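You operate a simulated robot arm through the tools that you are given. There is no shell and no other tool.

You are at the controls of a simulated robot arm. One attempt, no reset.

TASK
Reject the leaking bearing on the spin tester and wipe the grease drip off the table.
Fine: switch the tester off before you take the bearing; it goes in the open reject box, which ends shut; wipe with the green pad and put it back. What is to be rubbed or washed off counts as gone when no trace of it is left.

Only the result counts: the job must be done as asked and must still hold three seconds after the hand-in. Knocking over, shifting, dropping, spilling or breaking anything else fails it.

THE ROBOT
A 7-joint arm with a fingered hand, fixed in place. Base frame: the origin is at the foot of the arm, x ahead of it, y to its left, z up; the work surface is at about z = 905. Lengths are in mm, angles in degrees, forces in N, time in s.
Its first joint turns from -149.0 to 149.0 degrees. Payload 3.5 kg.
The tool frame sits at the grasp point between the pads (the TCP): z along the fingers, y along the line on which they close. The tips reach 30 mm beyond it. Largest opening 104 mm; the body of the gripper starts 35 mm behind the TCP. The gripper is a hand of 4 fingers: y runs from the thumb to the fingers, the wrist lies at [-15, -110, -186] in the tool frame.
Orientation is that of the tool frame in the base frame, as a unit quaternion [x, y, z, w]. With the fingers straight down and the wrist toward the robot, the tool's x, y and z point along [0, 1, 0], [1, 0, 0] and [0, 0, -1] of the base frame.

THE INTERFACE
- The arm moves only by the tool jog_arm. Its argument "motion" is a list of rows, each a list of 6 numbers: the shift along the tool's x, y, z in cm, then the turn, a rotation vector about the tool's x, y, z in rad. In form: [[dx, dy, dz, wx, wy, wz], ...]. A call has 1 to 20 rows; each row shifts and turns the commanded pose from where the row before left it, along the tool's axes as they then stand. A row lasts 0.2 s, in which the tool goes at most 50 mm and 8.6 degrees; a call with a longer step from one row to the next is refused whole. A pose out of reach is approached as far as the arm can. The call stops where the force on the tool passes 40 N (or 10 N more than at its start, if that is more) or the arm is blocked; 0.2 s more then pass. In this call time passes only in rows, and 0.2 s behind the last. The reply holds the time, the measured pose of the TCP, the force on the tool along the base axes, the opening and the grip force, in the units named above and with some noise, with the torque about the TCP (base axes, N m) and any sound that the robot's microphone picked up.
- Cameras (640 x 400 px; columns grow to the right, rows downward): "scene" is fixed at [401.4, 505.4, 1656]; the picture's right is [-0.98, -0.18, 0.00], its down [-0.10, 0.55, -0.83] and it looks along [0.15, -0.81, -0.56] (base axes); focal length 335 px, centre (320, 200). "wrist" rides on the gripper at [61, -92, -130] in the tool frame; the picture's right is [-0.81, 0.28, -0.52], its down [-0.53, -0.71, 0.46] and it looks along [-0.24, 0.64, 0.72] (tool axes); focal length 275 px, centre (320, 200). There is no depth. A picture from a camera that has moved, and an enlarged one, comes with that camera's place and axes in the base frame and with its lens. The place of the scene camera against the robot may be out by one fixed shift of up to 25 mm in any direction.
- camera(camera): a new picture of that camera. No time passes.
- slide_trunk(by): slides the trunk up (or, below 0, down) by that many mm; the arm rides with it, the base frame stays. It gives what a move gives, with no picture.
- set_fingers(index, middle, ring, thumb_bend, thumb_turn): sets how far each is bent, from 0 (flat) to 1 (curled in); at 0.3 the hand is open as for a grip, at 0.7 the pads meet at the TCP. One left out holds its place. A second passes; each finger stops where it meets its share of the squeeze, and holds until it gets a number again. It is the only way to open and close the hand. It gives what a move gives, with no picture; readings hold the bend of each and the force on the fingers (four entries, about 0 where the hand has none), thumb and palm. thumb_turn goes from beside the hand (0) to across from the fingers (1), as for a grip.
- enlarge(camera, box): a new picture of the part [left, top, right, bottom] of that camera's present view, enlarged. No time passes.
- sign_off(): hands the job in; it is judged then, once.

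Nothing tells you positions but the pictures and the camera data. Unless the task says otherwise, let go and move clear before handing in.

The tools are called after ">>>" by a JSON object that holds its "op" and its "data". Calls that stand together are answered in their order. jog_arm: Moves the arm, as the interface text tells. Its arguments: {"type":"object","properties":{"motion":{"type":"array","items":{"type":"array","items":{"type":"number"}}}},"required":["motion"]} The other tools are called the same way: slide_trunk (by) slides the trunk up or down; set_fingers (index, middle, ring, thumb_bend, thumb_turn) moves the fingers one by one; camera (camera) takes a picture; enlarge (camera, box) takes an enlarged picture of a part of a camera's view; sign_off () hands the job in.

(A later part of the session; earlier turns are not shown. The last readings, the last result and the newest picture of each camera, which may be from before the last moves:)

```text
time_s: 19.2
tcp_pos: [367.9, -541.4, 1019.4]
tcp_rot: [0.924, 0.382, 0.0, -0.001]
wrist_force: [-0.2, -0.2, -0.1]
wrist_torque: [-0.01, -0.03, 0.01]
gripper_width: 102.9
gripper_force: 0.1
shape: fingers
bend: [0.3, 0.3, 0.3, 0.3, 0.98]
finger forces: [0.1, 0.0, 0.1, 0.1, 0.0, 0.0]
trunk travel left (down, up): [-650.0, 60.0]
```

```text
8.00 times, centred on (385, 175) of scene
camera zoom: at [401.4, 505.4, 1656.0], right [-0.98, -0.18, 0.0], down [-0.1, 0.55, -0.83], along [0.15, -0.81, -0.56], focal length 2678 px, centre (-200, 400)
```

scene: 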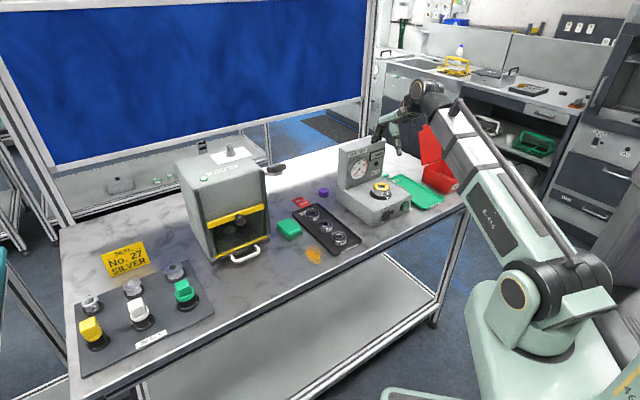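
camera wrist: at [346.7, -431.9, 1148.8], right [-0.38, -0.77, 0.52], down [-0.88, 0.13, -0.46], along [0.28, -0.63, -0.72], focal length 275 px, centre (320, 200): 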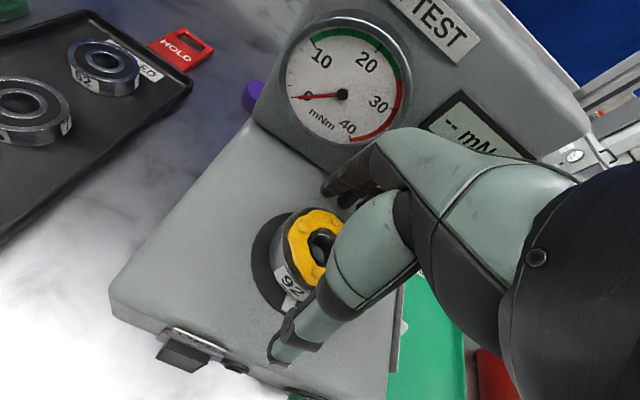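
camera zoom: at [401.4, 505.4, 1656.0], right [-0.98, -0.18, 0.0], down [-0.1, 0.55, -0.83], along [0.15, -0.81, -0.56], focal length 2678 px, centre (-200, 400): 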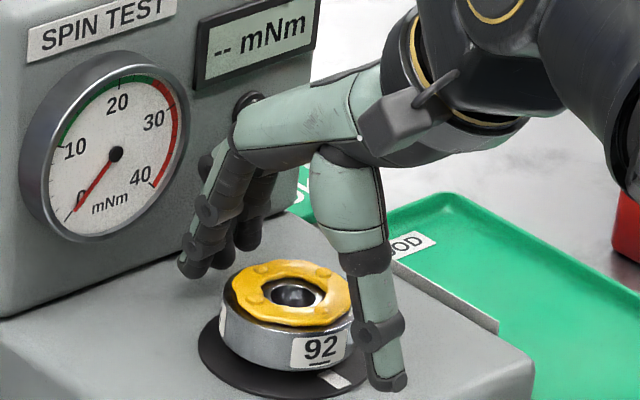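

The fingers are level with the bearing's sides and nothing is touching. I will close the hand on it.

>>> {"op": "set_fingers", "data": {"index": 0.7, "middle": 0.7, "ring": 0.7, "thumb_bend": 0.7}}

>>> {"op": "camera", "data": {"camera": "wrist"}}

>>> {"op": "enlarge", "data": {"camera": "scene", "box": [360, 150, 410, 200]}}

```text
time_s: 20.2
tcp_pos: [369.1, -542.4, 1019.6]
tcp_rot: [0.924, 0.383, 0.0, 0.0]
wrist_force: [10.3, -18.5, 7.0]
wrist_torque: [-0.64, -0.4, 0.11]
gripper_width: 53.7
gripper_force: 20.7
shape: fingers
bend: [0.5, 0.53, 0.61, 0.52, 0.96]
finger forces: [11.3, 11.4, 7.5, 0.0, 11.6, 0.0]
trunk travel left (down, up): [-650.0, 60.0]
```

```text
taken
camera wrist: at [347.7, -433.9, 1148.6], right [-0.38, -0.77, 0.52], down [-0.88, 0.13, -0.46], along [0.28, -0.63, -0.72], focal length 275 px, centre (320, 200)
```

wrist: 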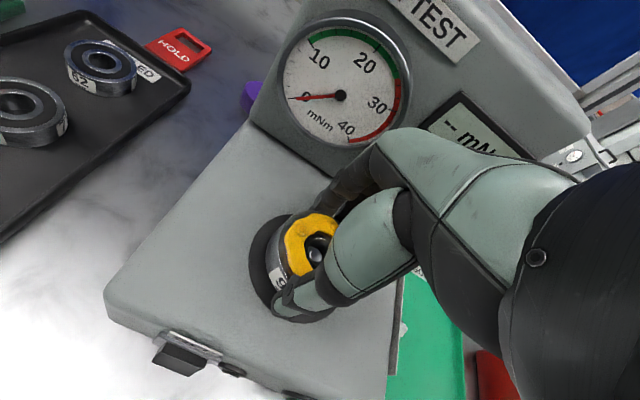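

```text
8.00 times, centred on (385, 175) of scene
camera zoom: at [401.4, 505.4, 1656.0], right [-0.98, -0.18, 0.0], down [-0.1, 0.55, -0.83], along [0.15, -0.81, -0.56], focal length 2678 px, centre (-200, 400)
```

zoom: 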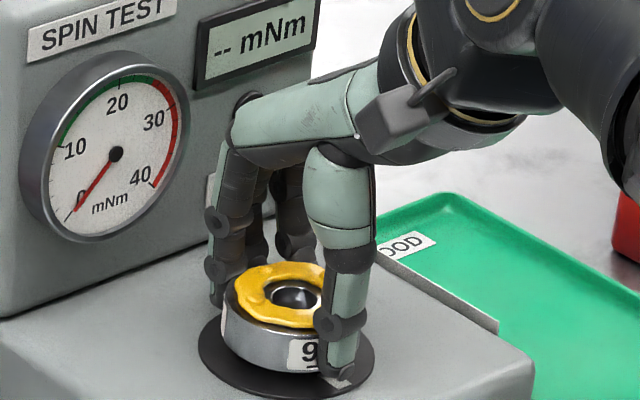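

The hand holds the bearing with all three fingers and the thumb. I will lift slowly, watching the force as it comes off the spindle.

>>> {"op": "jog_arm", "data": {"motion": [[0, 0, -0.5, 0, 0, 0], [0, 0, -0.5, 0, 0, 0], [0, 0, -0.5, 0, 0, 0]]}}

>>> {"op": "enlarge", "data": {"camera": "scene", "box": [360, 150, 410, 200]}}

```text
time_s: 21.0
tcp_pos: [368.5, -538.7, 1033.1]
tcp_rot: [0.924, 0.382, -0.001, -0.001]
wrist_force: [0.8, 0.4, -2.8]
wrist_torque: [-0.01, -0.03, 0.0]
gripper_width: 54.2
gripper_force: 18.1
shape: fingers
bend: [0.53, 0.56, 0.65, 0.5, 0.94]
finger forces: [7.4, 6.6, 3.9, 0.0, 18.0, 0.1]
trunk travel left (down, up): [-650.0, 60.0]
```

```text
8.00 times, centred on (385, 175) of scene
camera zoom: at [401.4, 505.4, 1656.0], right [-0.98, -0.18, 0.0], down [-0.1, 0.55, -0.83], along [0.15, -0.81, -0.56], focal length 2678 px, centre (-200, 400)
```

zoom: 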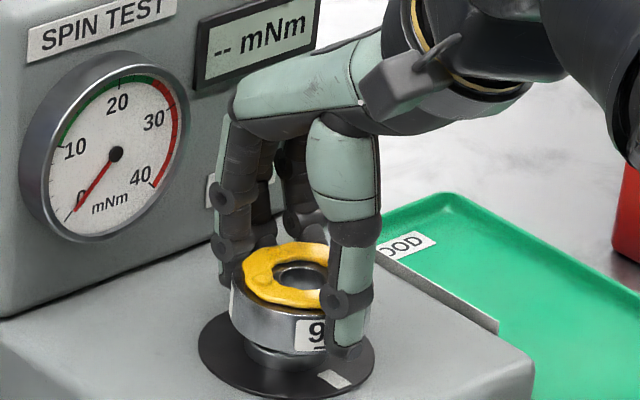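

The bearing is off the spindle with balanced grip forces. I will raise it to clear height and carry it across to above the reject box.

>>> {"op": "jog_arm", "data": {"motion": [[0, 0, -2, 0, 0, 0], [0, 0, -3.5, 0, 0, 0], [0, 0, -3.5, 0, 0, 0], [0, 0, -3.5, 0, 0, 0], [-3, 0, 0, 0, 0, 0], [-3.5, 0, 0, 0, 0, 0], [-3.5, 0, 0, 0, 0, 0], [-3.5, 0, 0, 0, 0, 0], [-3.5, 0, 0, 0, 0, 0], [-3.5, 0, 0, 0, 0, 0], [-3.5, 0, 0, 0, 0, 0], [-3.5, 0, 0, 0, 0, 0], [-3.5, 0, 0, 0, 0, 0], [-3.5, -0.9, 0, 0, 0, 0]]}}

>>> {"op": "camera", "data": {"camera": "wrist"}}

>>> {"op": "camera", "data": {"camera": "scene"}}

```text
time_s: 24.0
tcp_pos: [119.5, -779.6, 1159.6]
tcp_rot: [0.923, 0.384, 0.0, 0.0]
wrist_force: [-0.5, -0.2, -2.3]
wrist_torque: [0.01, -0.01, -0.02]
gripper_width: 54.1
gripper_force: 18.0
shape: fingers
bend: [0.53, 0.56, 0.65, 0.5, 0.94]
finger forces: [7.5, 6.4, 4.3, 0.1, 17.6, 0.0]
trunk travel left (down, up): [-650.0, 60.0]
```

```text
taken
camera wrist: at [99.1, -670.8, 1289.6], right [-0.38, -0.77, 0.52], down [-0.88, 0.13, -0.46], along [0.28, -0.63, -0.72], focal length 275 px, centre (320, 200)
```

wrist: 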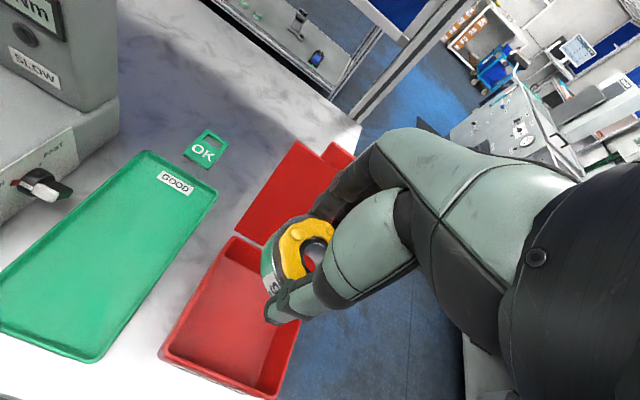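

```text
taken
```

scene: 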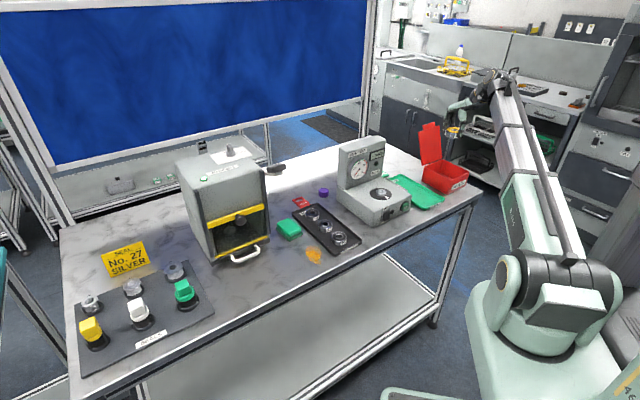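

The bearing is held above the box area, and the thing on the tester's side is only a speed knob. I will enlarge to fix the box and lid positions before lowering.

>>> {"op": "enlarge", "data": {"camera": "wrist", "box": [140, 120, 380, 400]}}

>>> {"op": "enlarge", "data": {"camera": "scene", "box": [390, 80, 510, 220]}}

```text
1.43 times, centred on (260, 260) of wrist
camera zoom: at [99.1, -670.8, 1289.6], right [-0.38, -0.77, 0.52], down [-0.88, 0.13, -0.46], along [0.28, -0.63, -0.72], focal length 393 px, centre (406, 114)
```

zoom: 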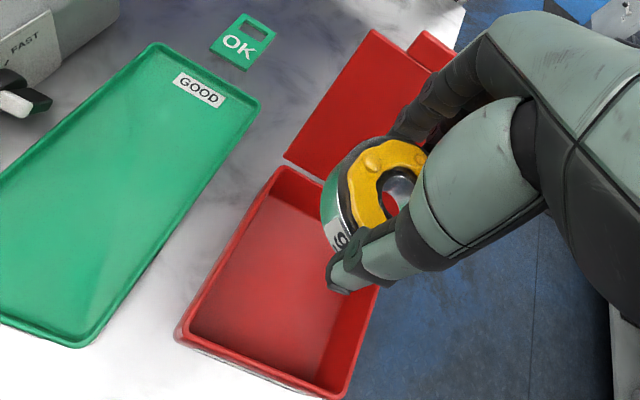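

```text
2.86 times, centred on (450, 150) of scene
camera zoom: at [401.4, 505.4, 1656.0], right [-0.98, -0.18, 0.0], down [-0.1, 0.55, -0.83], along [0.15, -0.81, -0.56], focal length 956 px, centre (-51, 343)
```

zoom: 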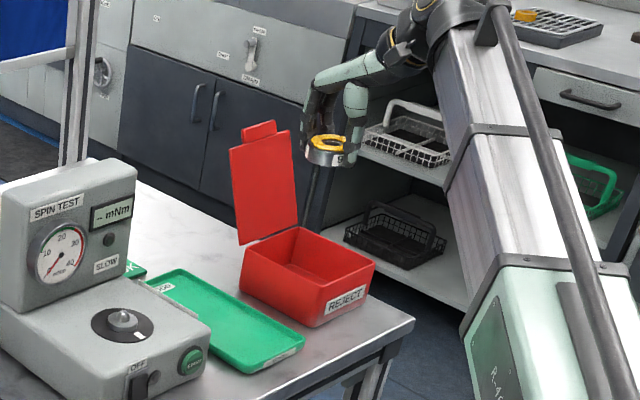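

The box rim spans roughly a 118 by 129 mm area and its lid leans back about 20 degrees. I will centre the hand over it and lower to just above the rim.

>>> {"op": "jog_arm", "data": {"motion": [[-0.3, 0.6, 0, 0, 0, 0], [0, 0, 3.5, 0, 0, 0], [0, 0, 3.5, 0, 0, 0], [0, 0, 3.5, 0, 0, 0], [0, 0, 2.5, 0, 0, 0]]}}

>>> {"op": "camera", "data": {"camera": "wrist"}}

>>> {"op": "enlarge", "data": {"camera": "scene", "box": [400, 110, 490, 210]}}

```text
time_s: 25.2
tcp_pos: [123.0, -781.6, 1028.7]
tcp_rot: [0.924, 0.383, 0.0, 0.0]
wrist_force: [0.2, 1.1, -2.1]
wrist_torque: [-0.03, 0.0, 0.0]
gripper_width: 54.0
gripper_force: 18.0
shape: fingers
bend: [0.53, 0.56, 0.65, 0.5, 0.94]
finger forces: [7.4, 6.4, 4.3, 0.0, 17.4, 0.0]
trunk travel left (down, up): [-650.0, 60.0]
```

```text
taken
camera wrist: at [102.2, -673.5, 1158.7], right [-0.38, -0.77, 0.52], down [-0.88, 0.13, -0.46], along [0.28, -0.63, -0.72], focal length 275 px, centre (320, 200)
```

wrist: 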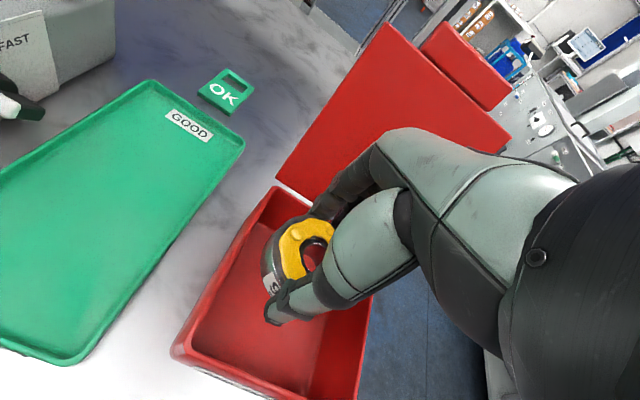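

```text
4.00 times, centred on (445, 160) of scene
camera zoom: at [401.4, 505.4, 1656.0], right [-0.98, -0.18, 0.0], down [-0.1, 0.55, -0.83], along [0.15, -0.81, -0.56], focal length 1339 px, centre (-180, 360)
```

zoom: 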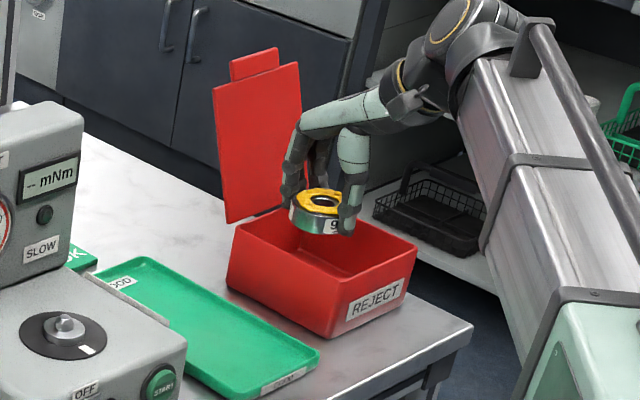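

The bearing is well centred over the opening. I will lower it in small steps toward the bottom.

>>> {"op": "jog_arm", "data": {"motion": [[0, 0, 2, 0, 0, 0], [0, 0, 2, 0, 0, 0], [0, 0, 1, 0, 0, 0], [0, 0, 1, 0, 0, 0]]}}

>>> {"op": "camera", "data": {"camera": "wrist"}}

>>> {"op": "enlarge", "data": {"camera": "scene", "box": [410, 120, 480, 200]}}

```text
time_s: 26.2
tcp_pos: [121.6, -784.8, 968.5]
tcp_rot: [0.924, 0.383, 0.0, 0.001]
wrist_force: [0.0, 0.3, -2.7]
wrist_torque: [0.01, 0.07, -0.01]
gripper_width: 54.1
gripper_force: 18.0
shape: fingers
bend: [0.53, 0.56, 0.65, 0.5, 0.94]
finger forces: [7.4, 6.4, 4.4, 0.0, 17.5, 0.0]
trunk travel left (down, up): [-650.0, 60.0]
```

```text
taken
camera wrist: at [100.1, -676.2, 1098.8], right [-0.38, -0.77, 0.52], down [-0.88, 0.13, -0.46], along [0.28, -0.63, -0.72], focal length 275 px, centre (320, 200)
```

wrist: 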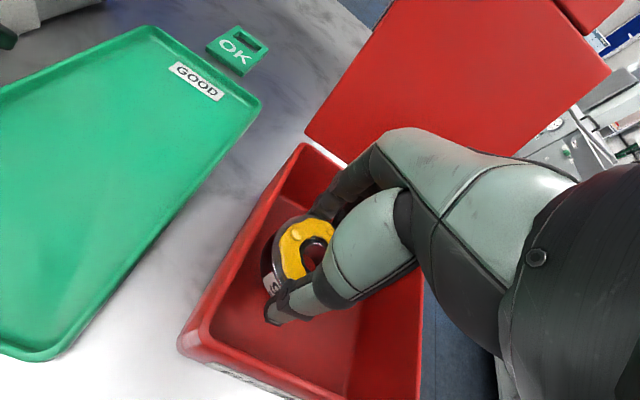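

```text
5.00 times, centred on (445, 160) of scene
camera zoom: at [401.4, 505.4, 1656.0], right [-0.98, -0.18, 0.0], down [-0.1, 0.55, -0.83], along [0.15, -0.81, -0.56], focal length 1674 px, centre (-305, 400)
```

zoom: 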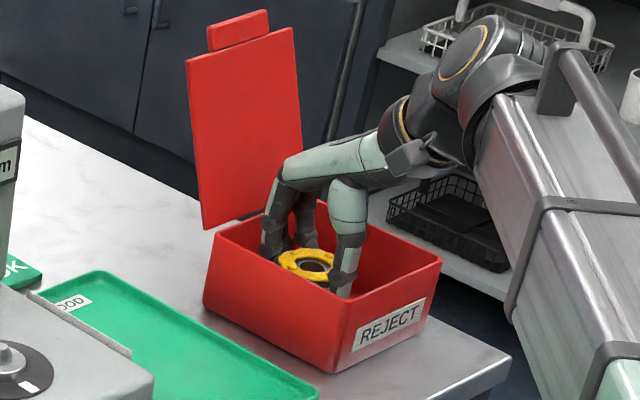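

It is inside the box with clearance all round. I will ease it down further and watch for contact with the bottom.

>>> {"op": "jog_arm", "data": {"motion": [[0, 0, 0.5, 0, 0, 0], [0, 0, 0.5, 0, 0, 0], [0, 0, 0.3, 0, 0, 0]]}}

>>> {"op": "enlarge", "data": {"camera": "scene", "box": [410, 120, 480, 200]}}

```text
time_s: 27.0
tcp_pos: [121.3, -785.6, 958.1]
tcp_rot: [0.924, 0.383, 0.0, 0.0]
wrist_force: [0.8, 0.2, -2.0]
wrist_torque: [-0.03, 0.01, -0.03]
gripper_width: 53.9
gripper_force: 17.6
shape: fingers
bend: [0.53, 0.56, 0.65, 0.5, 0.94]
finger forces: [7.4, 6.5, 4.3, 0.0, 17.5, 0.0]
trunk travel left (down, up): [-650.0, 60.0]
```

```text
5.00 times, centred on (445, 160) of scene
camera zoom: at [401.4, 505.4, 1656.0], right [-0.98, -0.18, 0.0], down [-0.1, 0.55, -0.83], along [0.15, -0.81, -0.56], focal length 1674 px, centre (-305, 400)
```

zoom: 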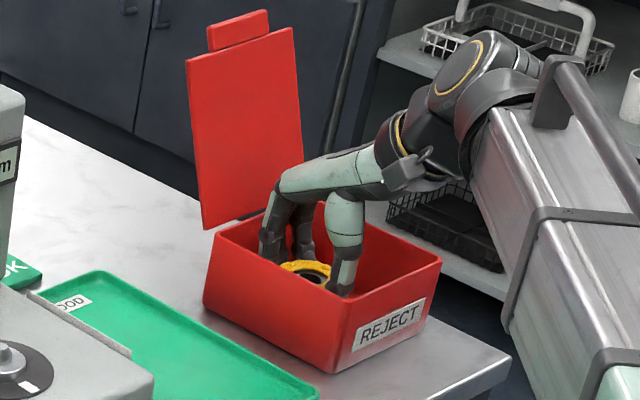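

No contact yet. I will go down another centimetre.

>>> {"op": "jog_arm", "data": {"motion": [[0, 0, 0.4, 0, 0, 0], [0, 0, 0.3, 0, 0, 0], [0, 0, 0.3, 0, 0, 0]]}}

>>> {"op": "enlarge", "data": {"camera": "wrist", "box": [170, 120, 440, 400]}}

```text
time_s: 27.8
tcp_pos: [121.0, -784.6, 947.2]
tcp_rot: [0.924, 0.382, 0.0, 0.0]
wrist_force: [-0.7, 0.0, -2.3]
wrist_torque: [-0.01, -0.02, -0.01]
gripper_width: 54.2
gripper_force: 17.7
shape: fingers
bend: [0.53, 0.56, 0.65, 0.5, 0.94]
finger forces: [7.4, 6.4, 4.4, 0.0, 17.5, 0.1]
trunk travel left (down, up): [-650.0, 60.0]
```

```text
1.43 times, centred on (305, 260) of wrist
camera zoom: at [100.7, -676.2, 1076.5], right [-0.38, -0.77, 0.52], down [-0.88, 0.13, -0.46], along [0.28, -0.63, -0.72], focal length 393 px, centre (341, 114)
```

zoom: 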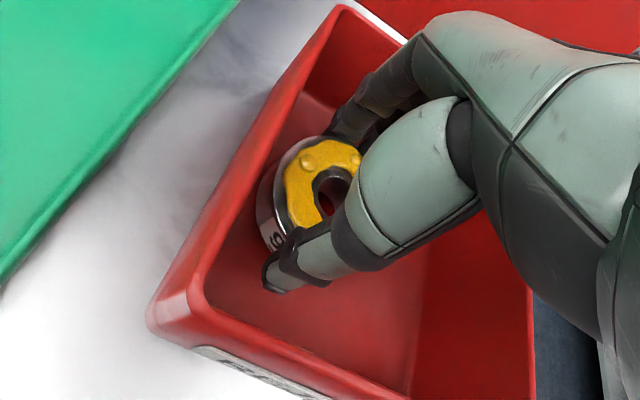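

Still no contact, and the hand body itself fits within the opening. I will lower a few millimetres more.

>>> {"op": "jog_arm", "data": {"motion": [[0, 0, 0.3, 0, 0, 0], [0, 0, 0.3, 0, 0, 0]]}}

```text
time_s: 28.4
tcp_pos: [120.7, -783.1, 940.8]
tcp_rot: [0.924, 0.383, 0.0, 0.0]
wrist_force: [-0.2, 0.2, -2.7]
wrist_torque: [-0.01, -0.04, -0.01]
gripper_width: 54.1
gripper_force: 18.1
shape: fingers
bend: [0.53, 0.56, 0.65, 0.5, 0.94]
finger forces: [7.4, 6.8, 4.4, 0.1, 17.5, 0.0]
trunk travel left (down, up): [-650.0, 60.0]
```

Still clear of the bottom. Two more small steps.

>>> {"op": "jog_arm", "data": {"motion": [[0, 0, 0.3, 0, 0, 0], [0, 0, 0.2, 0, 0, 0]]}}

>>> {"op": "enlarge", "data": {"camera": "wrist", "box": [170, 120, 440, 400]}}

>>> {"op": "enlarge", "data": {"camera": "scene", "box": [410, 120, 480, 200]}}

```text
time_s: 29.0
tcp_pos: [120.7, -782.9, 938.8]
tcp_rot: [0.924, 0.382, 0.0, 0.003]
wrist_force: [4.6, -3.7, 20.2]
wrist_torque: [-0.72, -0.5, 0.06]
gripper_width: 54.0
gripper_force: 28.6
shape: fingers
bend: [0.53, 0.54, 0.65, 0.5, 0.94]
finger forces: [8.0, 27.8, 4.9, 0.0, 17.5, 0.0]
trunk travel left (down, up): [-650.0, 60.0]
```

```text
1.43 times, centred on (305, 260) of wrist
camera zoom: at [99.5, -674.8, 1068.6], right [-0.38, -0.77, 0.52], down [-0.88, 0.13, -0.46], along [0.28, -0.63, -0.72], focal length 393 px, centre (341, 114)
```

zoom: 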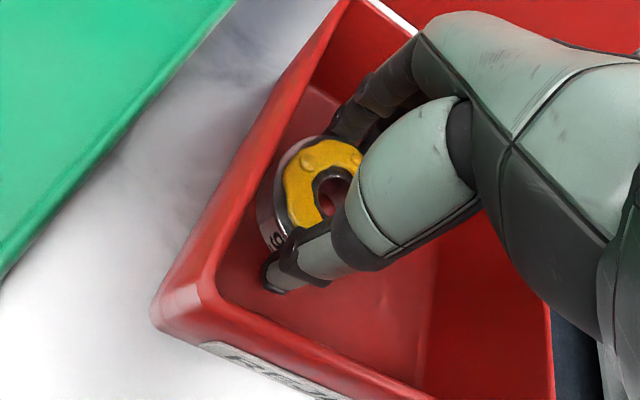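

```text
5.00 times, centred on (445, 160) of scene
camera zoom: at [401.4, 505.4, 1656.0], right [-0.98, -0.18, 0.0], down [-0.1, 0.55, -0.83], along [0.15, -0.81, -0.56], focal length 1674 px, centre (-305, 400)
```

zoom: 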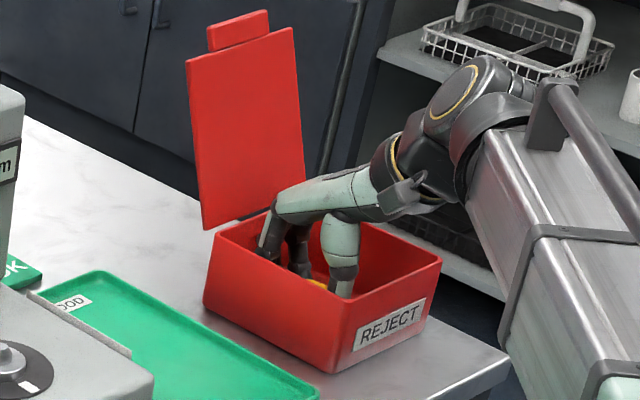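

A fingertip reached the bottom. I will ease up 4 mm, then open just enough to let the bearing go.

>>> {"op": "jog_arm", "data": {"motion": [[0, 0, -0.4, 0, 0, 0]]}}

>>> {"op": "set_fingers", "data": {"index": 0.46, "middle": 0.47, "ring": 0.5, "thumb_bend": 0.42}}

>>> {"op": "enlarge", "data": {"camera": "wrist", "box": [170, 120, 440, 400]}}

```text
time_s: 29.4
tcp_pos: [119.9, -783.1, 941.5]
tcp_rot: [0.924, 0.382, 0.0, -0.001]
wrist_force: [2.3, -1.3, 6.3]
wrist_torque: [-0.3, -0.26, 0.04]
gripper_width: 53.7
gripper_force: 22.1
shape: fingers
bend: [0.53, 0.55, 0.65, 0.5, 0.94]
finger forces: [7.9, 14.6, 4.8, 0.0, 17.2, 0.0]
trunk travel left (down, up): [-650.0, 60.0]
```

```text
time_s: 30.4
tcp_pos: [119.5, -784.0, 940.6]
tcp_rot: [0.924, 0.382, 0.0, 0.0]
wrist_force: [0.2, 0.2, 0.2]
wrist_torque: [-0.01, -0.01, 0.03]
gripper_width: 68.2
gripper_force: 0.4
shape: fingers
bend: [0.46, 0.47, 0.5, 0.41, 0.97]
finger forces: [0.1, 0.0, 0.0, 0.0, 0.7, 0.1]
trunk travel left (down, up): [-650.0, 60.0]
```

```text
1.43 times, centred on (305, 260) of wrist
camera zoom: at [99.0, -675.3, 1070.4], right [-0.38, -0.77, 0.52], down [-0.88, 0.13, -0.46], along [0.28, -0.63, -0.72], focal length 393 px, centre (341, 114)
```

zoom: 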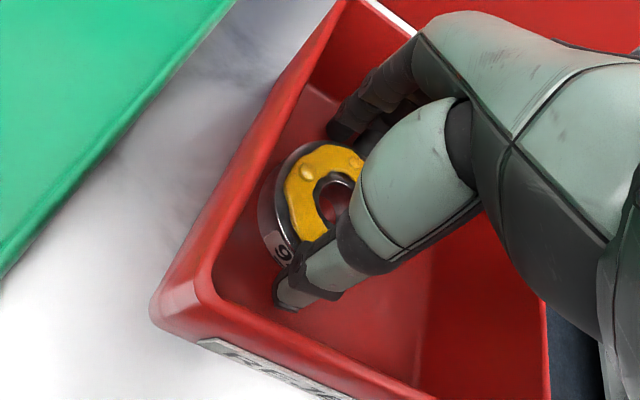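

The bearing rests on the bottom. I will open the thumb a little more and lift straight out.

>>> {"op": "set_fingers", "data": {"thumb_bend": 0.38, "index": 0.44, "middle": 0.45}}

>>> {"op": "jog_arm", "data": {"motion": [[0, 0, -1, 0, 0, 0], [0, 0, -1.5, 0, 0, 0], [0, 0, -2.5, 0, 0, 0], [0, 0, -4, 0, 0, 0], [0, 0, -4, 0, 0, 0], [0, 0, -4, 0, 0, 0], [0, 0, -4, 0, 0, 0], [0, 0, -4, 0, 0, 0]]}}

>>> {"op": "camera", "data": {"camera": "wrist"}}

>>> {"op": "enlarge", "data": {"camera": "scene", "box": [400, 90, 490, 210]}}

```text
time_s: 31.4
tcp_pos: [119.8, -784.8, 940.2]
tcp_rot: [0.924, 0.382, 0.0, 0.0]
wrist_force: [-3.0, 2.1, 0.3]
wrist_torque: [-0.01, 0.06, -0.03]
gripper_width: 75.0
gripper_force: 1.0
shape: fingers
bend: [0.44, 0.46, 0.5, 0.38, 0.97]
finger forces: [0.1, 2.3, 0.0, 0.1, 0.0, 0.0]
trunk travel left (down, up): [-650.0, 60.0]
```

```text
time_s: 33.2
tcp_pos: [119.2, -786.0, 1191.4]
tcp_rot: [0.924, 0.383, 0.0, -0.001]
wrist_force: [0.6, 0.0, -1.1]
wrist_torque: [0.01, -0.01, -0.02]
gripper_width: 75.0
gripper_force: 0.0
shape: fingers
bend: [0.44, 0.45, 0.5, 0.38, 0.97]
finger forces: [0.0, 0.0, 0.0, 0.0, 0.0, 0.0]
trunk travel left (down, up): [-650.0, 60.0]
```

```text
taken
camera wrist: at [97.7, -677.5, 1320.7], right [-0.38, -0.77, 0.52], down [-0.88, 0.13, -0.46], along [0.28, -0.63, -0.72], focal length 275 px, centre (320, 200)
```

wrist: 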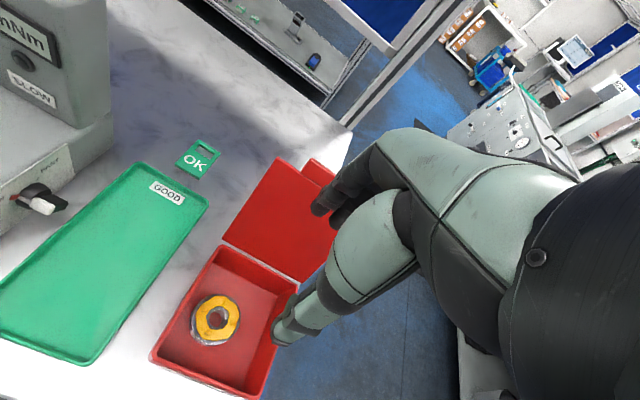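

```text
3.33 times, centred on (445, 150) of scene
camera zoom: at [401.4, 505.4, 1656.0], right [-0.98, -0.18, 0.0], down [-0.1, 0.55, -0.83], along [0.15, -0.81, -0.56], focal length 1116 px, centre (-97, 367)
```

zoom: 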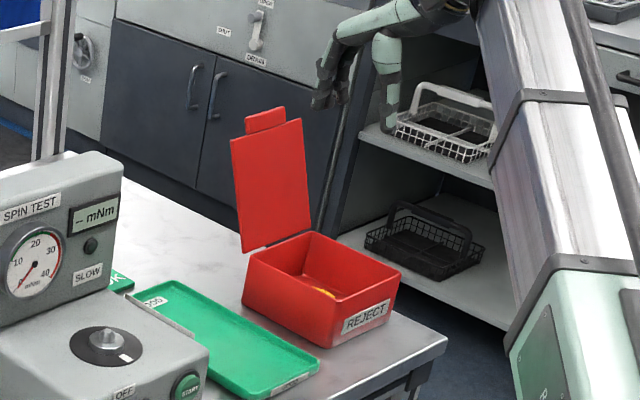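

The bearing lies in the box and the box has stayed put. Next is the lid, so I will measure it more closely.

>>> {"op": "enlarge", "data": {"camera": "wrist", "box": [140, 140, 360, 400]}}

>>> {"op": "enlarge", "data": {"camera": "scene", "box": [415, 110, 475, 200]}}

```text
1.54 times, centred on (250, 270) of wrist
camera zoom: at [97.7, -677.5, 1320.7], right [-0.38, -0.77, 0.52], down [-0.88, 0.13, -0.46], along [0.28, -0.63, -0.72], focal length 424 px, centre (428, 92)
```

zoom: 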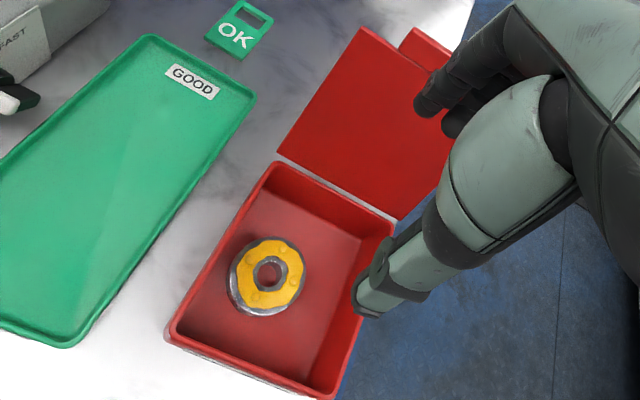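

```text
4.44 times, centred on (445, 155) of scene
camera zoom: at [401.4, 505.4, 1656.0], right [-0.98, -0.18, 0.0], down [-0.1, 0.55, -0.83], along [0.15, -0.81, -0.56], focal length 1488 px, centre (-236, 400)
```

zoom: 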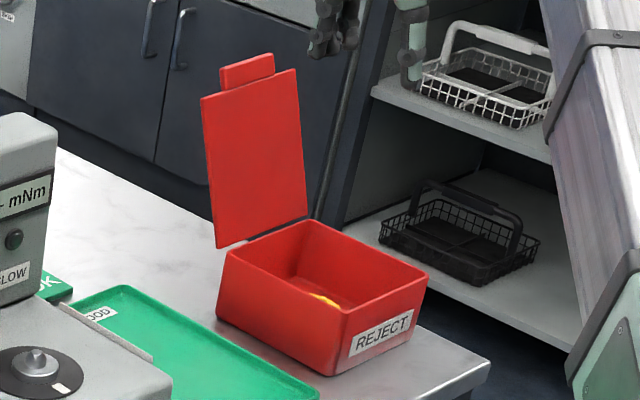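

The lid top is near b 757, z 1106 (b is depth along the hand's y axis) with a tab to about z 1135, leaning back some 25 degrees. I will open the hand, go over the lid, and lower the fingers behind it.

>>> {"op": "set_fingers", "data": {"index": 0.3, "middle": 0.3, "ring": 0.3, "thumb_bend": 0.3}}

>>> {"op": "jog_arm", "data": {"motion": [[0, 0, -2.5, 0, 0, 0], [0, 3, 0, 0, 0, 0], [0, 3, 0, 0, 0, 0], [0, 2.7, 0, 0, 0, 0]]}}

>>> {"op": "camera", "data": {"camera": "wrist"}}

>>> {"op": "enlarge", "data": {"camera": "scene", "box": [400, 70, 490, 200]}}

```text
time_s: 34.2
tcp_pos: [118.5, -785.6, 1190.4]
tcp_rot: [0.924, 0.383, 0.0, 0.0]
wrist_force: [0.9, -0.5, 0.3]
wrist_torque: [-0.05, -0.02, 0.01]
gripper_width: 102.9
gripper_force: 0.1
shape: fingers
bend: [0.3, 0.3, 0.3, 0.3, 0.97]
finger forces: [0.0, 0.0, 0.0, 0.0, 0.1, 0.0]
trunk travel left (down, up): [-650.0, 60.0]
```

```text
time_s: 35.2
tcp_pos: [181.2, -846.3, 1213.9]
tcp_rot: [0.924, 0.383, 0.0, 0.0]
wrist_force: [0.3, -0.1, -0.3]
wrist_torque: [-0.07, 0.0, 0.01]
gripper_width: 102.7
gripper_force: 0.1
shape: fingers
bend: [0.3, 0.3, 0.3, 0.3, 0.97]
finger forces: [0.0, 0.0, 0.0, 0.1, 0.1, 0.0]
trunk travel left (down, up): [-650.0, 60.0]
```

```text
taken
camera wrist: at [159.4, -737.4, 1344.2], right [-0.38, -0.77, 0.52], down [-0.88, 0.13, -0.46], along [0.28, -0.63, -0.72], focal length 275 px, centre (320, 200)
```

wrist: 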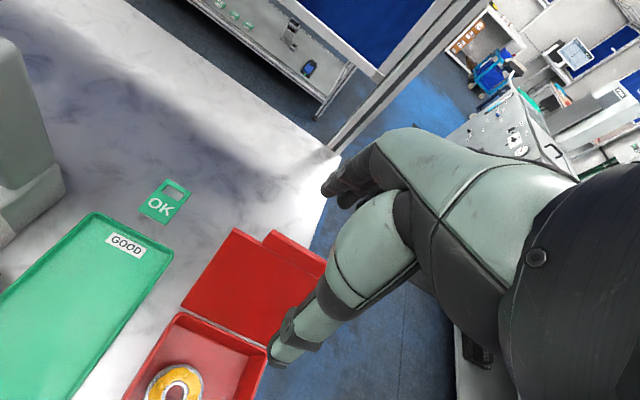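

```text
3.08 times, centred on (445, 135) of scene
camera zoom: at [401.4, 505.4, 1656.0], right [-0.98, -0.18, 0.0], down [-0.1, 0.55, -0.83], along [0.15, -0.81, -0.56], focal length 1030 px, centre (-65, 400)
```

zoom: 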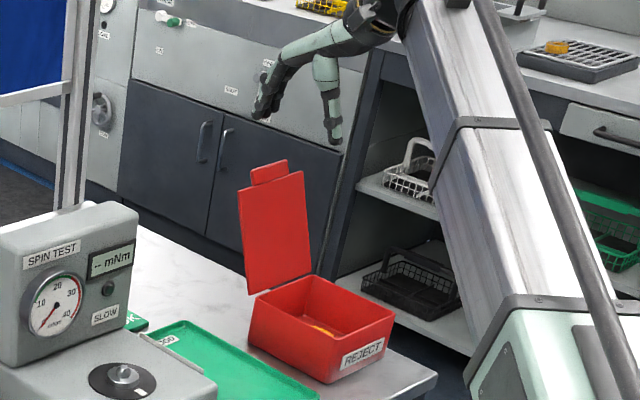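

The lid and tab reach about b 770 at z 1127, so I will move a further 20 mm back before lowering the fingers behind them.

>>> {"op": "jog_arm", "data": {"motion": [[0, 2, 0, 0, 0, 0], [0, 0, 3.2, 0, 0, 0], [0, 0, 3.2, 0, 0, 0], [0, 0, 3.2, 0, 0, 0]]}}

>>> {"op": "camera", "data": {"camera": "wrist"}}

>>> {"op": "enlarge", "data": {"camera": "scene", "box": [405, 90, 475, 190]}}

```text
time_s: 36.2
tcp_pos: [197.0, -862.3, 1119.9]
tcp_rot: [0.924, 0.383, 0.0, 0.0]
wrist_force: [0.1, -0.2, 0.7]
wrist_torque: [-0.01, 0.01, 0.01]
gripper_width: 102.8
gripper_force: 0.0
shape: fingers
bend: [0.3, 0.3, 0.3, 0.3, 0.97]
finger forces: [0.0, 0.0, 0.0, 0.0, 0.0, 0.1]
trunk travel left (down, up): [-650.0, 60.0]
```

```text
taken
camera wrist: at [177.0, -753.2, 1249.0], right [-0.38, -0.77, 0.52], down [-0.88, 0.13, -0.46], along [0.28, -0.63, -0.72], focal length 275 px, centre (320, 200)
```

wrist: 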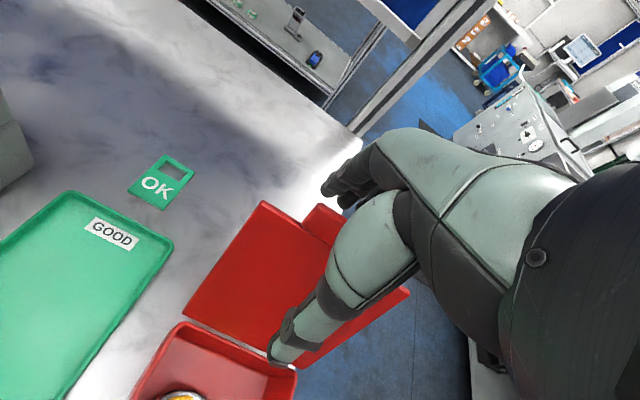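

```text
4.00 times, centred on (440, 140) of scene
camera zoom: at [401.4, 505.4, 1656.0], right [-0.98, -0.18, 0.0], down [-0.1, 0.55, -0.83], along [0.15, -0.81, -0.56], focal length 1339 px, centre (-160, 440)
```

zoom: 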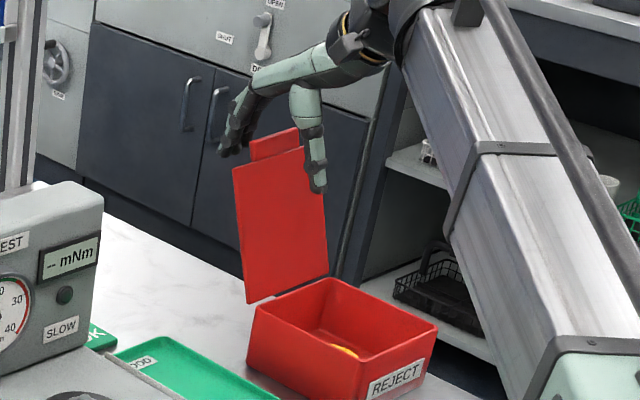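

The fingers are behind the lid and the thumb is in front of it. I will draw the hand back toward the robot in small steps and watch the lid.

>>> {"op": "jog_arm", "data": {"motion": [[0, -1.5, 0, 0, 0, 0], [0, -1.5, 0, 0, 0, 0], [0, -1.5, 0, 0, 0, 0]]}}

>>> {"op": "enlarge", "data": {"camera": "scene", "box": [405, 90, 475, 190]}}

```text
time_s: 37.0
tcp_pos: [164.8, -829.0, 1120.6]
tcp_rot: [0.924, 0.384, -0.001, 0.0]
wrist_force: [0.4, -0.8, -0.1]
wrist_torque: [-0.02, 0.01, 0.0]
gripper_width: 103.3
gripper_force: 0.1
shape: fingers
bend: [0.3, 0.3, 0.3, 0.3, 0.97]
finger forces: [0.2, 0.1, 0.0, 0.0, 0.0, 0.0]
trunk travel left (down, up): [-650.0, 60.0]
```

```text
4.00 times, centred on (440, 140) of scene
camera zoom: at [401.4, 505.4, 1656.0], right [-0.98, -0.18, 0.0], down [-0.1, 0.55, -0.83], along [0.15, -0.81, -0.56], focal length 1339 px, centre (-160, 440)
```

zoom: 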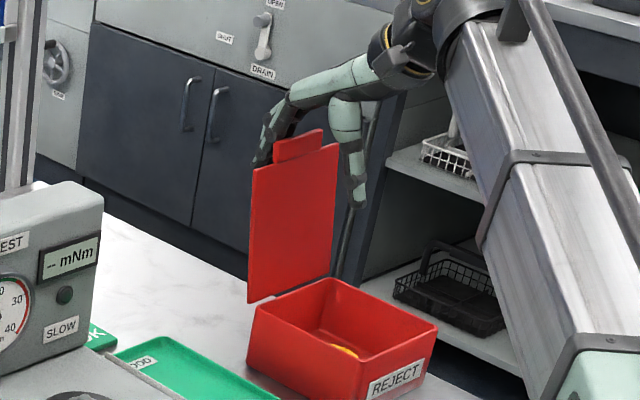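

The lid is swinging forward smoothly. I will keep drawing it.

>>> {"op": "jog_arm", "data": {"motion": [[0, -1.5, 0, 0, 0, 0], [0, -1.5, 0, 0, 0, 0], [0, -1.5, 0, 0, 0, 0]]}}

>>> {"op": "enlarge", "data": {"camera": "scene", "box": [405, 90, 475, 190]}}

```text
time_s: 37.8
tcp_pos: [133.2, -796.1, 1119.7]
tcp_rot: [0.924, 0.382, 0.001, -0.001]
wrist_force: [0.5, -0.4, -0.6]
wrist_torque: [0.0, -0.03, 0.0]
gripper_width: 103.1
gripper_force: 0.1
shape: fingers
bend: [0.3, 0.3, 0.3, 0.3, 0.97]
finger forces: [0.1, 0.0, 0.0, 0.0, 0.1, 0.0]
trunk travel left (down, up): [-650.0, 60.0]
```

```text
4.00 times, centred on (440, 140) of scene
camera zoom: at [401.4, 505.4, 1656.0], right [-0.98, -0.18, 0.0], down [-0.1, 0.55, -0.83], along [0.15, -0.81, -0.56], focal length 1339 px, centre (-160, 440)
```

zoom: 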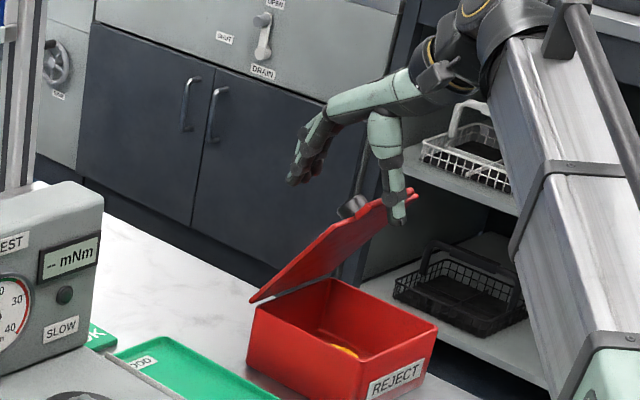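

The lid has tipped past vertical and its tab rests near the thumb. I will raise the hand so it can fall.

>>> {"op": "jog_arm", "data": {"motion": [[0, 0, -2, 0, 0, 0], [0, 0, -3, 0, 0, 0], [0, 0, -3, 0, 0, 0]]}}

>>> {"op": "enlarge", "data": {"camera": "scene", "box": [405, 90, 475, 190]}}

>>> {"op": "camera", "data": {"camera": "wrist"}}

```text
time_s: 38.6
tcp_pos: [133.6, -796.2, 1199.9]
tcp_rot: [0.924, 0.382, -0.001, 0.0]
wrist_force: [0.3, 0.8, -0.3]
wrist_torque: [-0.02, 0.05, -0.01]
gripper_width: 103.9
gripper_force: 0.1
shape: fingers
bend: [0.3, 0.3, 0.3, 0.3, 0.97]
finger forces: [0.0, 0.1, 0.1, 0.0, 0.0, 0.0]
trunk travel left (down, up): [-650.0, 60.0]
```

```text
4.00 times, centred on (440, 140) of scene
camera zoom: at [401.4, 505.4, 1656.0], right [-0.98, -0.18, 0.0], down [-0.1, 0.55, -0.83], along [0.15, -0.81, -0.56], focal length 1339 px, centre (-160, 440)
```

zoom: 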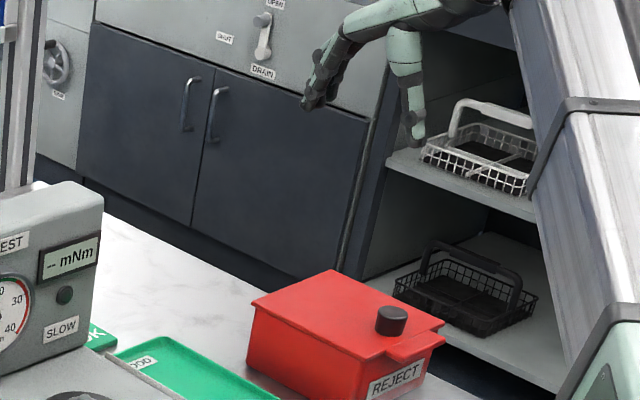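

```text
taken
camera wrist: at [113.1, -686.9, 1328.5], right [-0.38, -0.77, 0.52], down [-0.88, 0.13, -0.46], along [0.28, -0.63, -0.72], focal length 275 px, centre (320, 200)
```

wrist: 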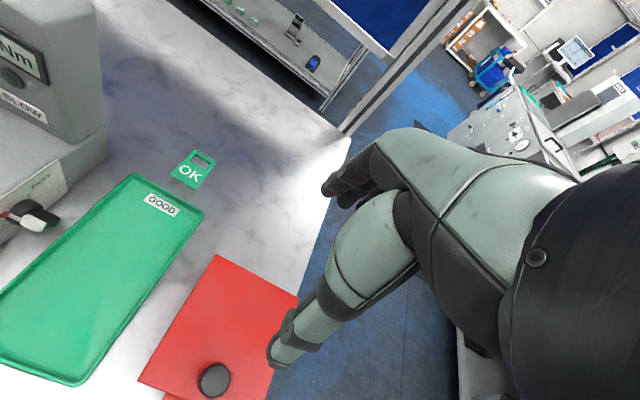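

The lid has fallen shut. I will check that it sits flush.

>>> {"op": "enlarge", "data": {"camera": "scene", "box": [418, 155, 474, 195]}}

>>> {"op": "enlarge", "data": {"camera": "wrist", "box": [110, 230, 330, 400]}}

```text
10.00 times, centred on (446, 175) of scene
camera zoom: at [401.4, 505.4, 1656.0], right [-0.98, -0.18, 0.0], down [-0.1, 0.55, -0.83], along [0.15, -0.81, -0.56], focal length 3347 px, centre (-940, 450)
```

zoom: 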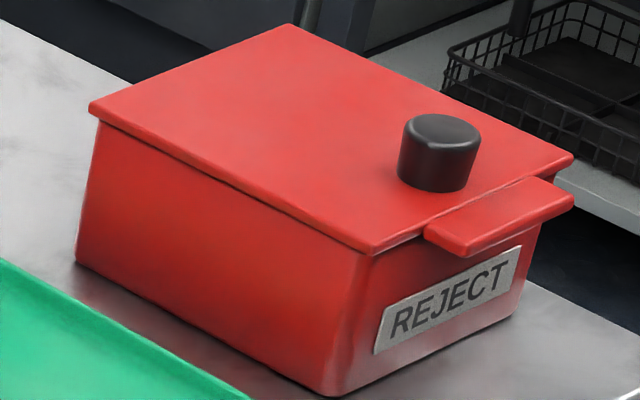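

```text
2.35 times, centred on (220, 315) of wrist
camera zoom: at [113.1, -686.9, 1328.5], right [-0.38, -0.77, 0.52], down [-0.88, 0.13, -0.46], along [0.28, -0.63, -0.72], focal length 648 px, centre (555, -71)
```

zoom: 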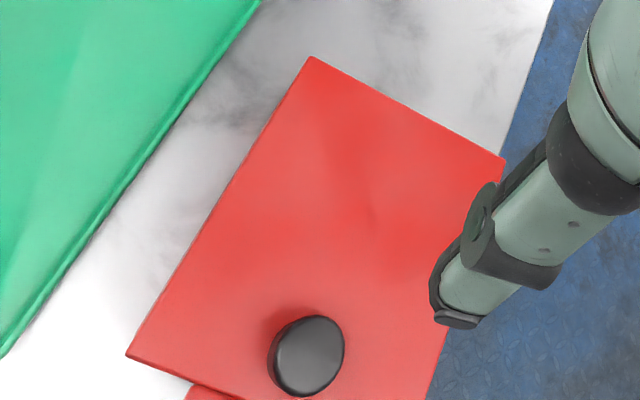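

The lid sits flush. Next is the wipe, so I will carry the empty hand across at height to the front of the green pad and look.

>>> {"op": "jog_arm", "data": {"motion": [[0, -3, 0, 0, 0, 0], [0, -3, 0, 0, 0, 0], [4.5, 0, 0, 0, 0, 0], [4.5, 0, 0, 0, 0, 0], [4.5, 0, 0, 0, 0, 0], [4.5, 0, 0, 0, 0, 0], [4.5, 0, 0, 0, 0, 0], [4.5, 0, 0, 0, 0, 0], [4.5, 0, 0, 0, 0, 0], [4.5, 0, 0, 0, 0, 0], [4.5, 0, 0, 0, 0, 0], [4.5, 0, 0, 0, 0, 0], [4.5, 0, 0, 0, 0, 0], [4.5, 0, 0, 0, 0, 0], [4.5, 0, 0, 0, 0, 0], [4.5, 0, 0, 0, 0, 0]]}}

>>> {"op": "camera", "data": {"camera": "wrist"}}

>>> {"op": "camera", "data": {"camera": "scene"}}

```text
time_s: 42.0
tcp_pos: [535.2, -310.4, 1198.2]
tcp_rot: [0.924, 0.383, -0.001, 0.0]
wrist_force: [-0.2, 0.0, 0.8]
wrist_torque: [-0.02, 0.01, -0.02]
gripper_width: 103.5
gripper_force: 0.0
shape: fingers
bend: [0.3, 0.3, 0.3, 0.3, 0.97]
finger forces: [0.1, 0.0, 0.0, 0.1, 0.0, 0.0]
trunk travel left (down, up): [-650.0, 60.0]
```

```text
taken
camera wrist: at [514.7, -201.7, 1327.7], right [-0.38, -0.77, 0.52], down [-0.88, 0.13, -0.46], along [0.28, -0.63, -0.72], focal length 275 px, centre (320, 200)
```

wrist: 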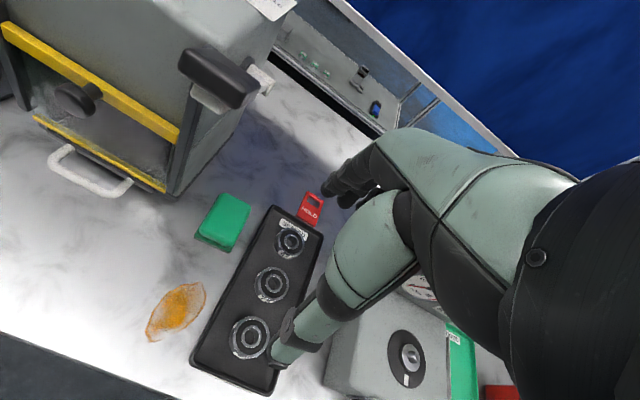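

```text
taken
```

scene: 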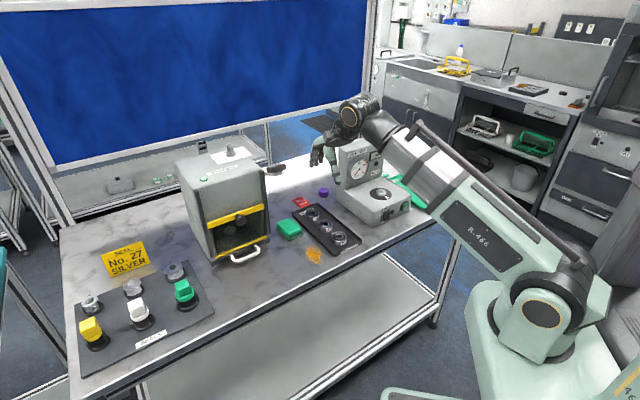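

The pad, drip and tray are all in view now. I will enlarge to measure the pad and the extent of the drip.

>>> {"op": "enlarge", "data": {"camera": "wrist", "box": [180, 175, 300, 265]}}

>>> {"op": "enlarge", "data": {"camera": "wrist", "box": [120, 260, 260, 370]}}

>>> {"op": "enlarge", "data": {"camera": "scene", "box": [268, 205, 348, 270]}}

>>> {"op": "enlarge", "data": {"camera": "wrist", "box": [0, 0, 300, 250]}}

```text
4.44 times, centred on (240, 220) of wrist
camera zoom: at [514.7, -201.7, 1327.7], right [-0.38, -0.77, 0.52], down [-0.88, 0.13, -0.46], along [0.28, -0.63, -0.72], focal length 1224 px, centre (676, 111)
```

zoom: 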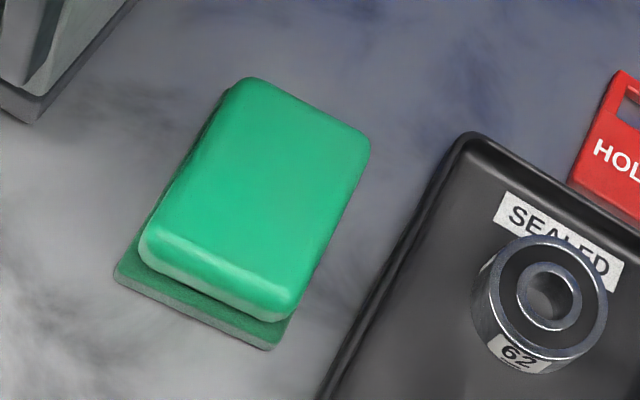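

```text
3.64 times, centred on (190, 315) of wrist
camera zoom: at [514.7, -201.7, 1327.7], right [-0.38, -0.77, 0.52], down [-0.88, 0.13, -0.46], along [0.28, -0.63, -0.72], focal length 1001 px, centre (793, -218)
```

zoom: 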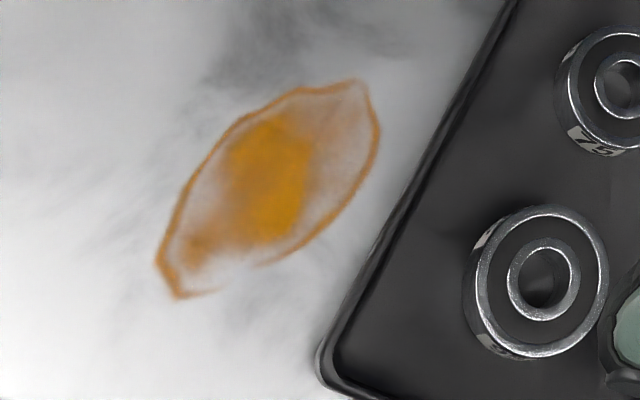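

```text
6.15 times, centred on (308, 238) of scene
camera zoom: at [401.4, 505.4, 1656.0], right [-0.98, -0.18, 0.0], down [-0.1, 0.55, -0.83], along [0.15, -0.81, -0.56], focal length 2060 px, centre (394, -31)
```

zoom: 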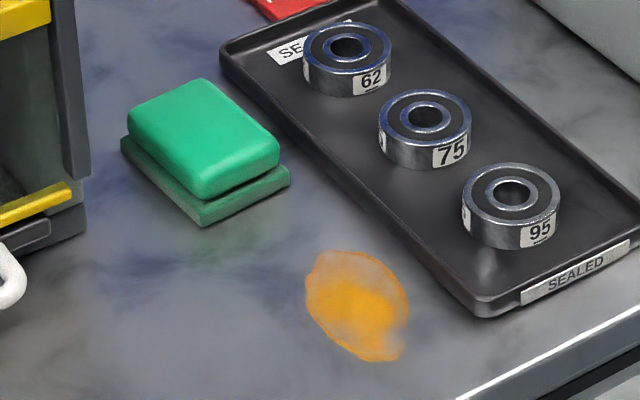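

```text
1.60 times, centred on (150, 125) of wrist
camera zoom: at [514.7, -201.7, 1327.7], right [-0.38, -0.77, 0.52], down [-0.88, 0.13, -0.46], along [0.28, -0.63, -0.72], focal length 440 px, centre (592, 320)
```

zoom: 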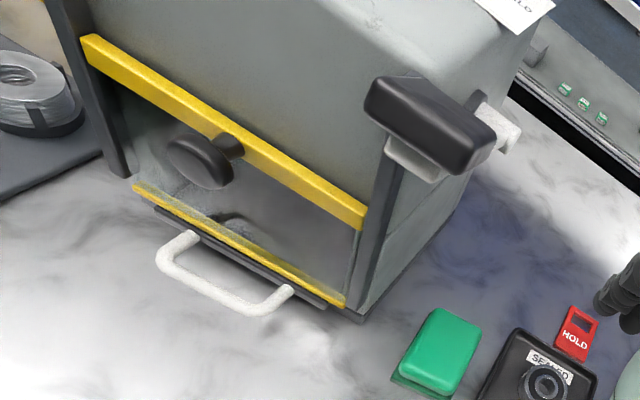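

The drip covers about 51 by 86 mm, 18 mm from the tray's edge. The pad's upper block is about 52 by 73 mm on a darker base. A black handle sticks out of the oven high up, so I will go down in front first and then move in low over the pad.

>>> {"op": "jog_arm", "data": {"motion": [[0, 0, 4.2, 0, 0, 0], [0, 0, 4.2, 0, 0, 0], [0, 0, 4.2, 0, 0, 0], [0, 0, 4.2, 0, 0, 0], [0, 0, 4.2, 0, 0, 0], [3.3, 0, 0, 0, 0, 0], [3.4, 0, 0, 0, 0, 0]]}}

>>> {"op": "camera", "data": {"camera": "wrist"}}

>>> {"op": "camera", "data": {"camera": "scene"}}

```text
time_s: 43.6
tcp_pos: [583.4, -262.3, 986.5]
tcp_rot: [0.924, 0.382, 0.001, -0.001]
wrist_force: [0.9, 0.1, 0.2]
wrist_torque: [0.01, -0.01, 0.04]
gripper_width: 103.8
gripper_force: 0.1
shape: fingers
bend: [0.3, 0.3, 0.3, 0.3, 0.97]
finger forces: [0.0, 0.1, 0.1, 0.0, 0.0, 0.1]
trunk travel left (down, up): [-650.0, 60.0]
```

```text
taken
camera wrist: at [563.2, -154.0, 1116.2], right [-0.38, -0.77, 0.52], down [-0.88, 0.13, -0.46], along [0.28, -0.63, -0.72], focal length 275 px, centre (320, 200)
```

wrist: 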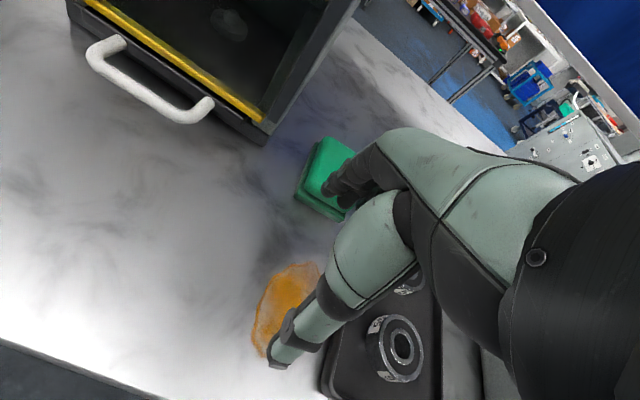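

```text
taken
```

scene: 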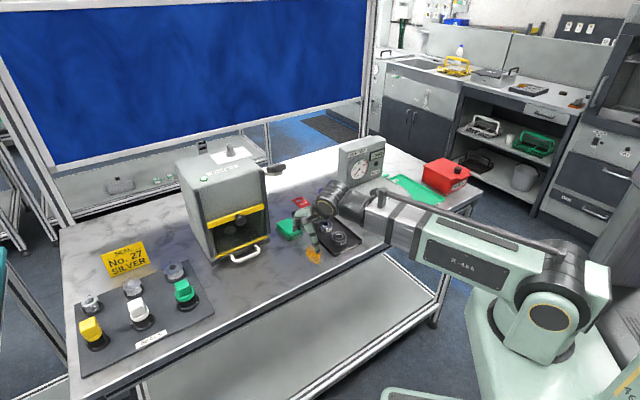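

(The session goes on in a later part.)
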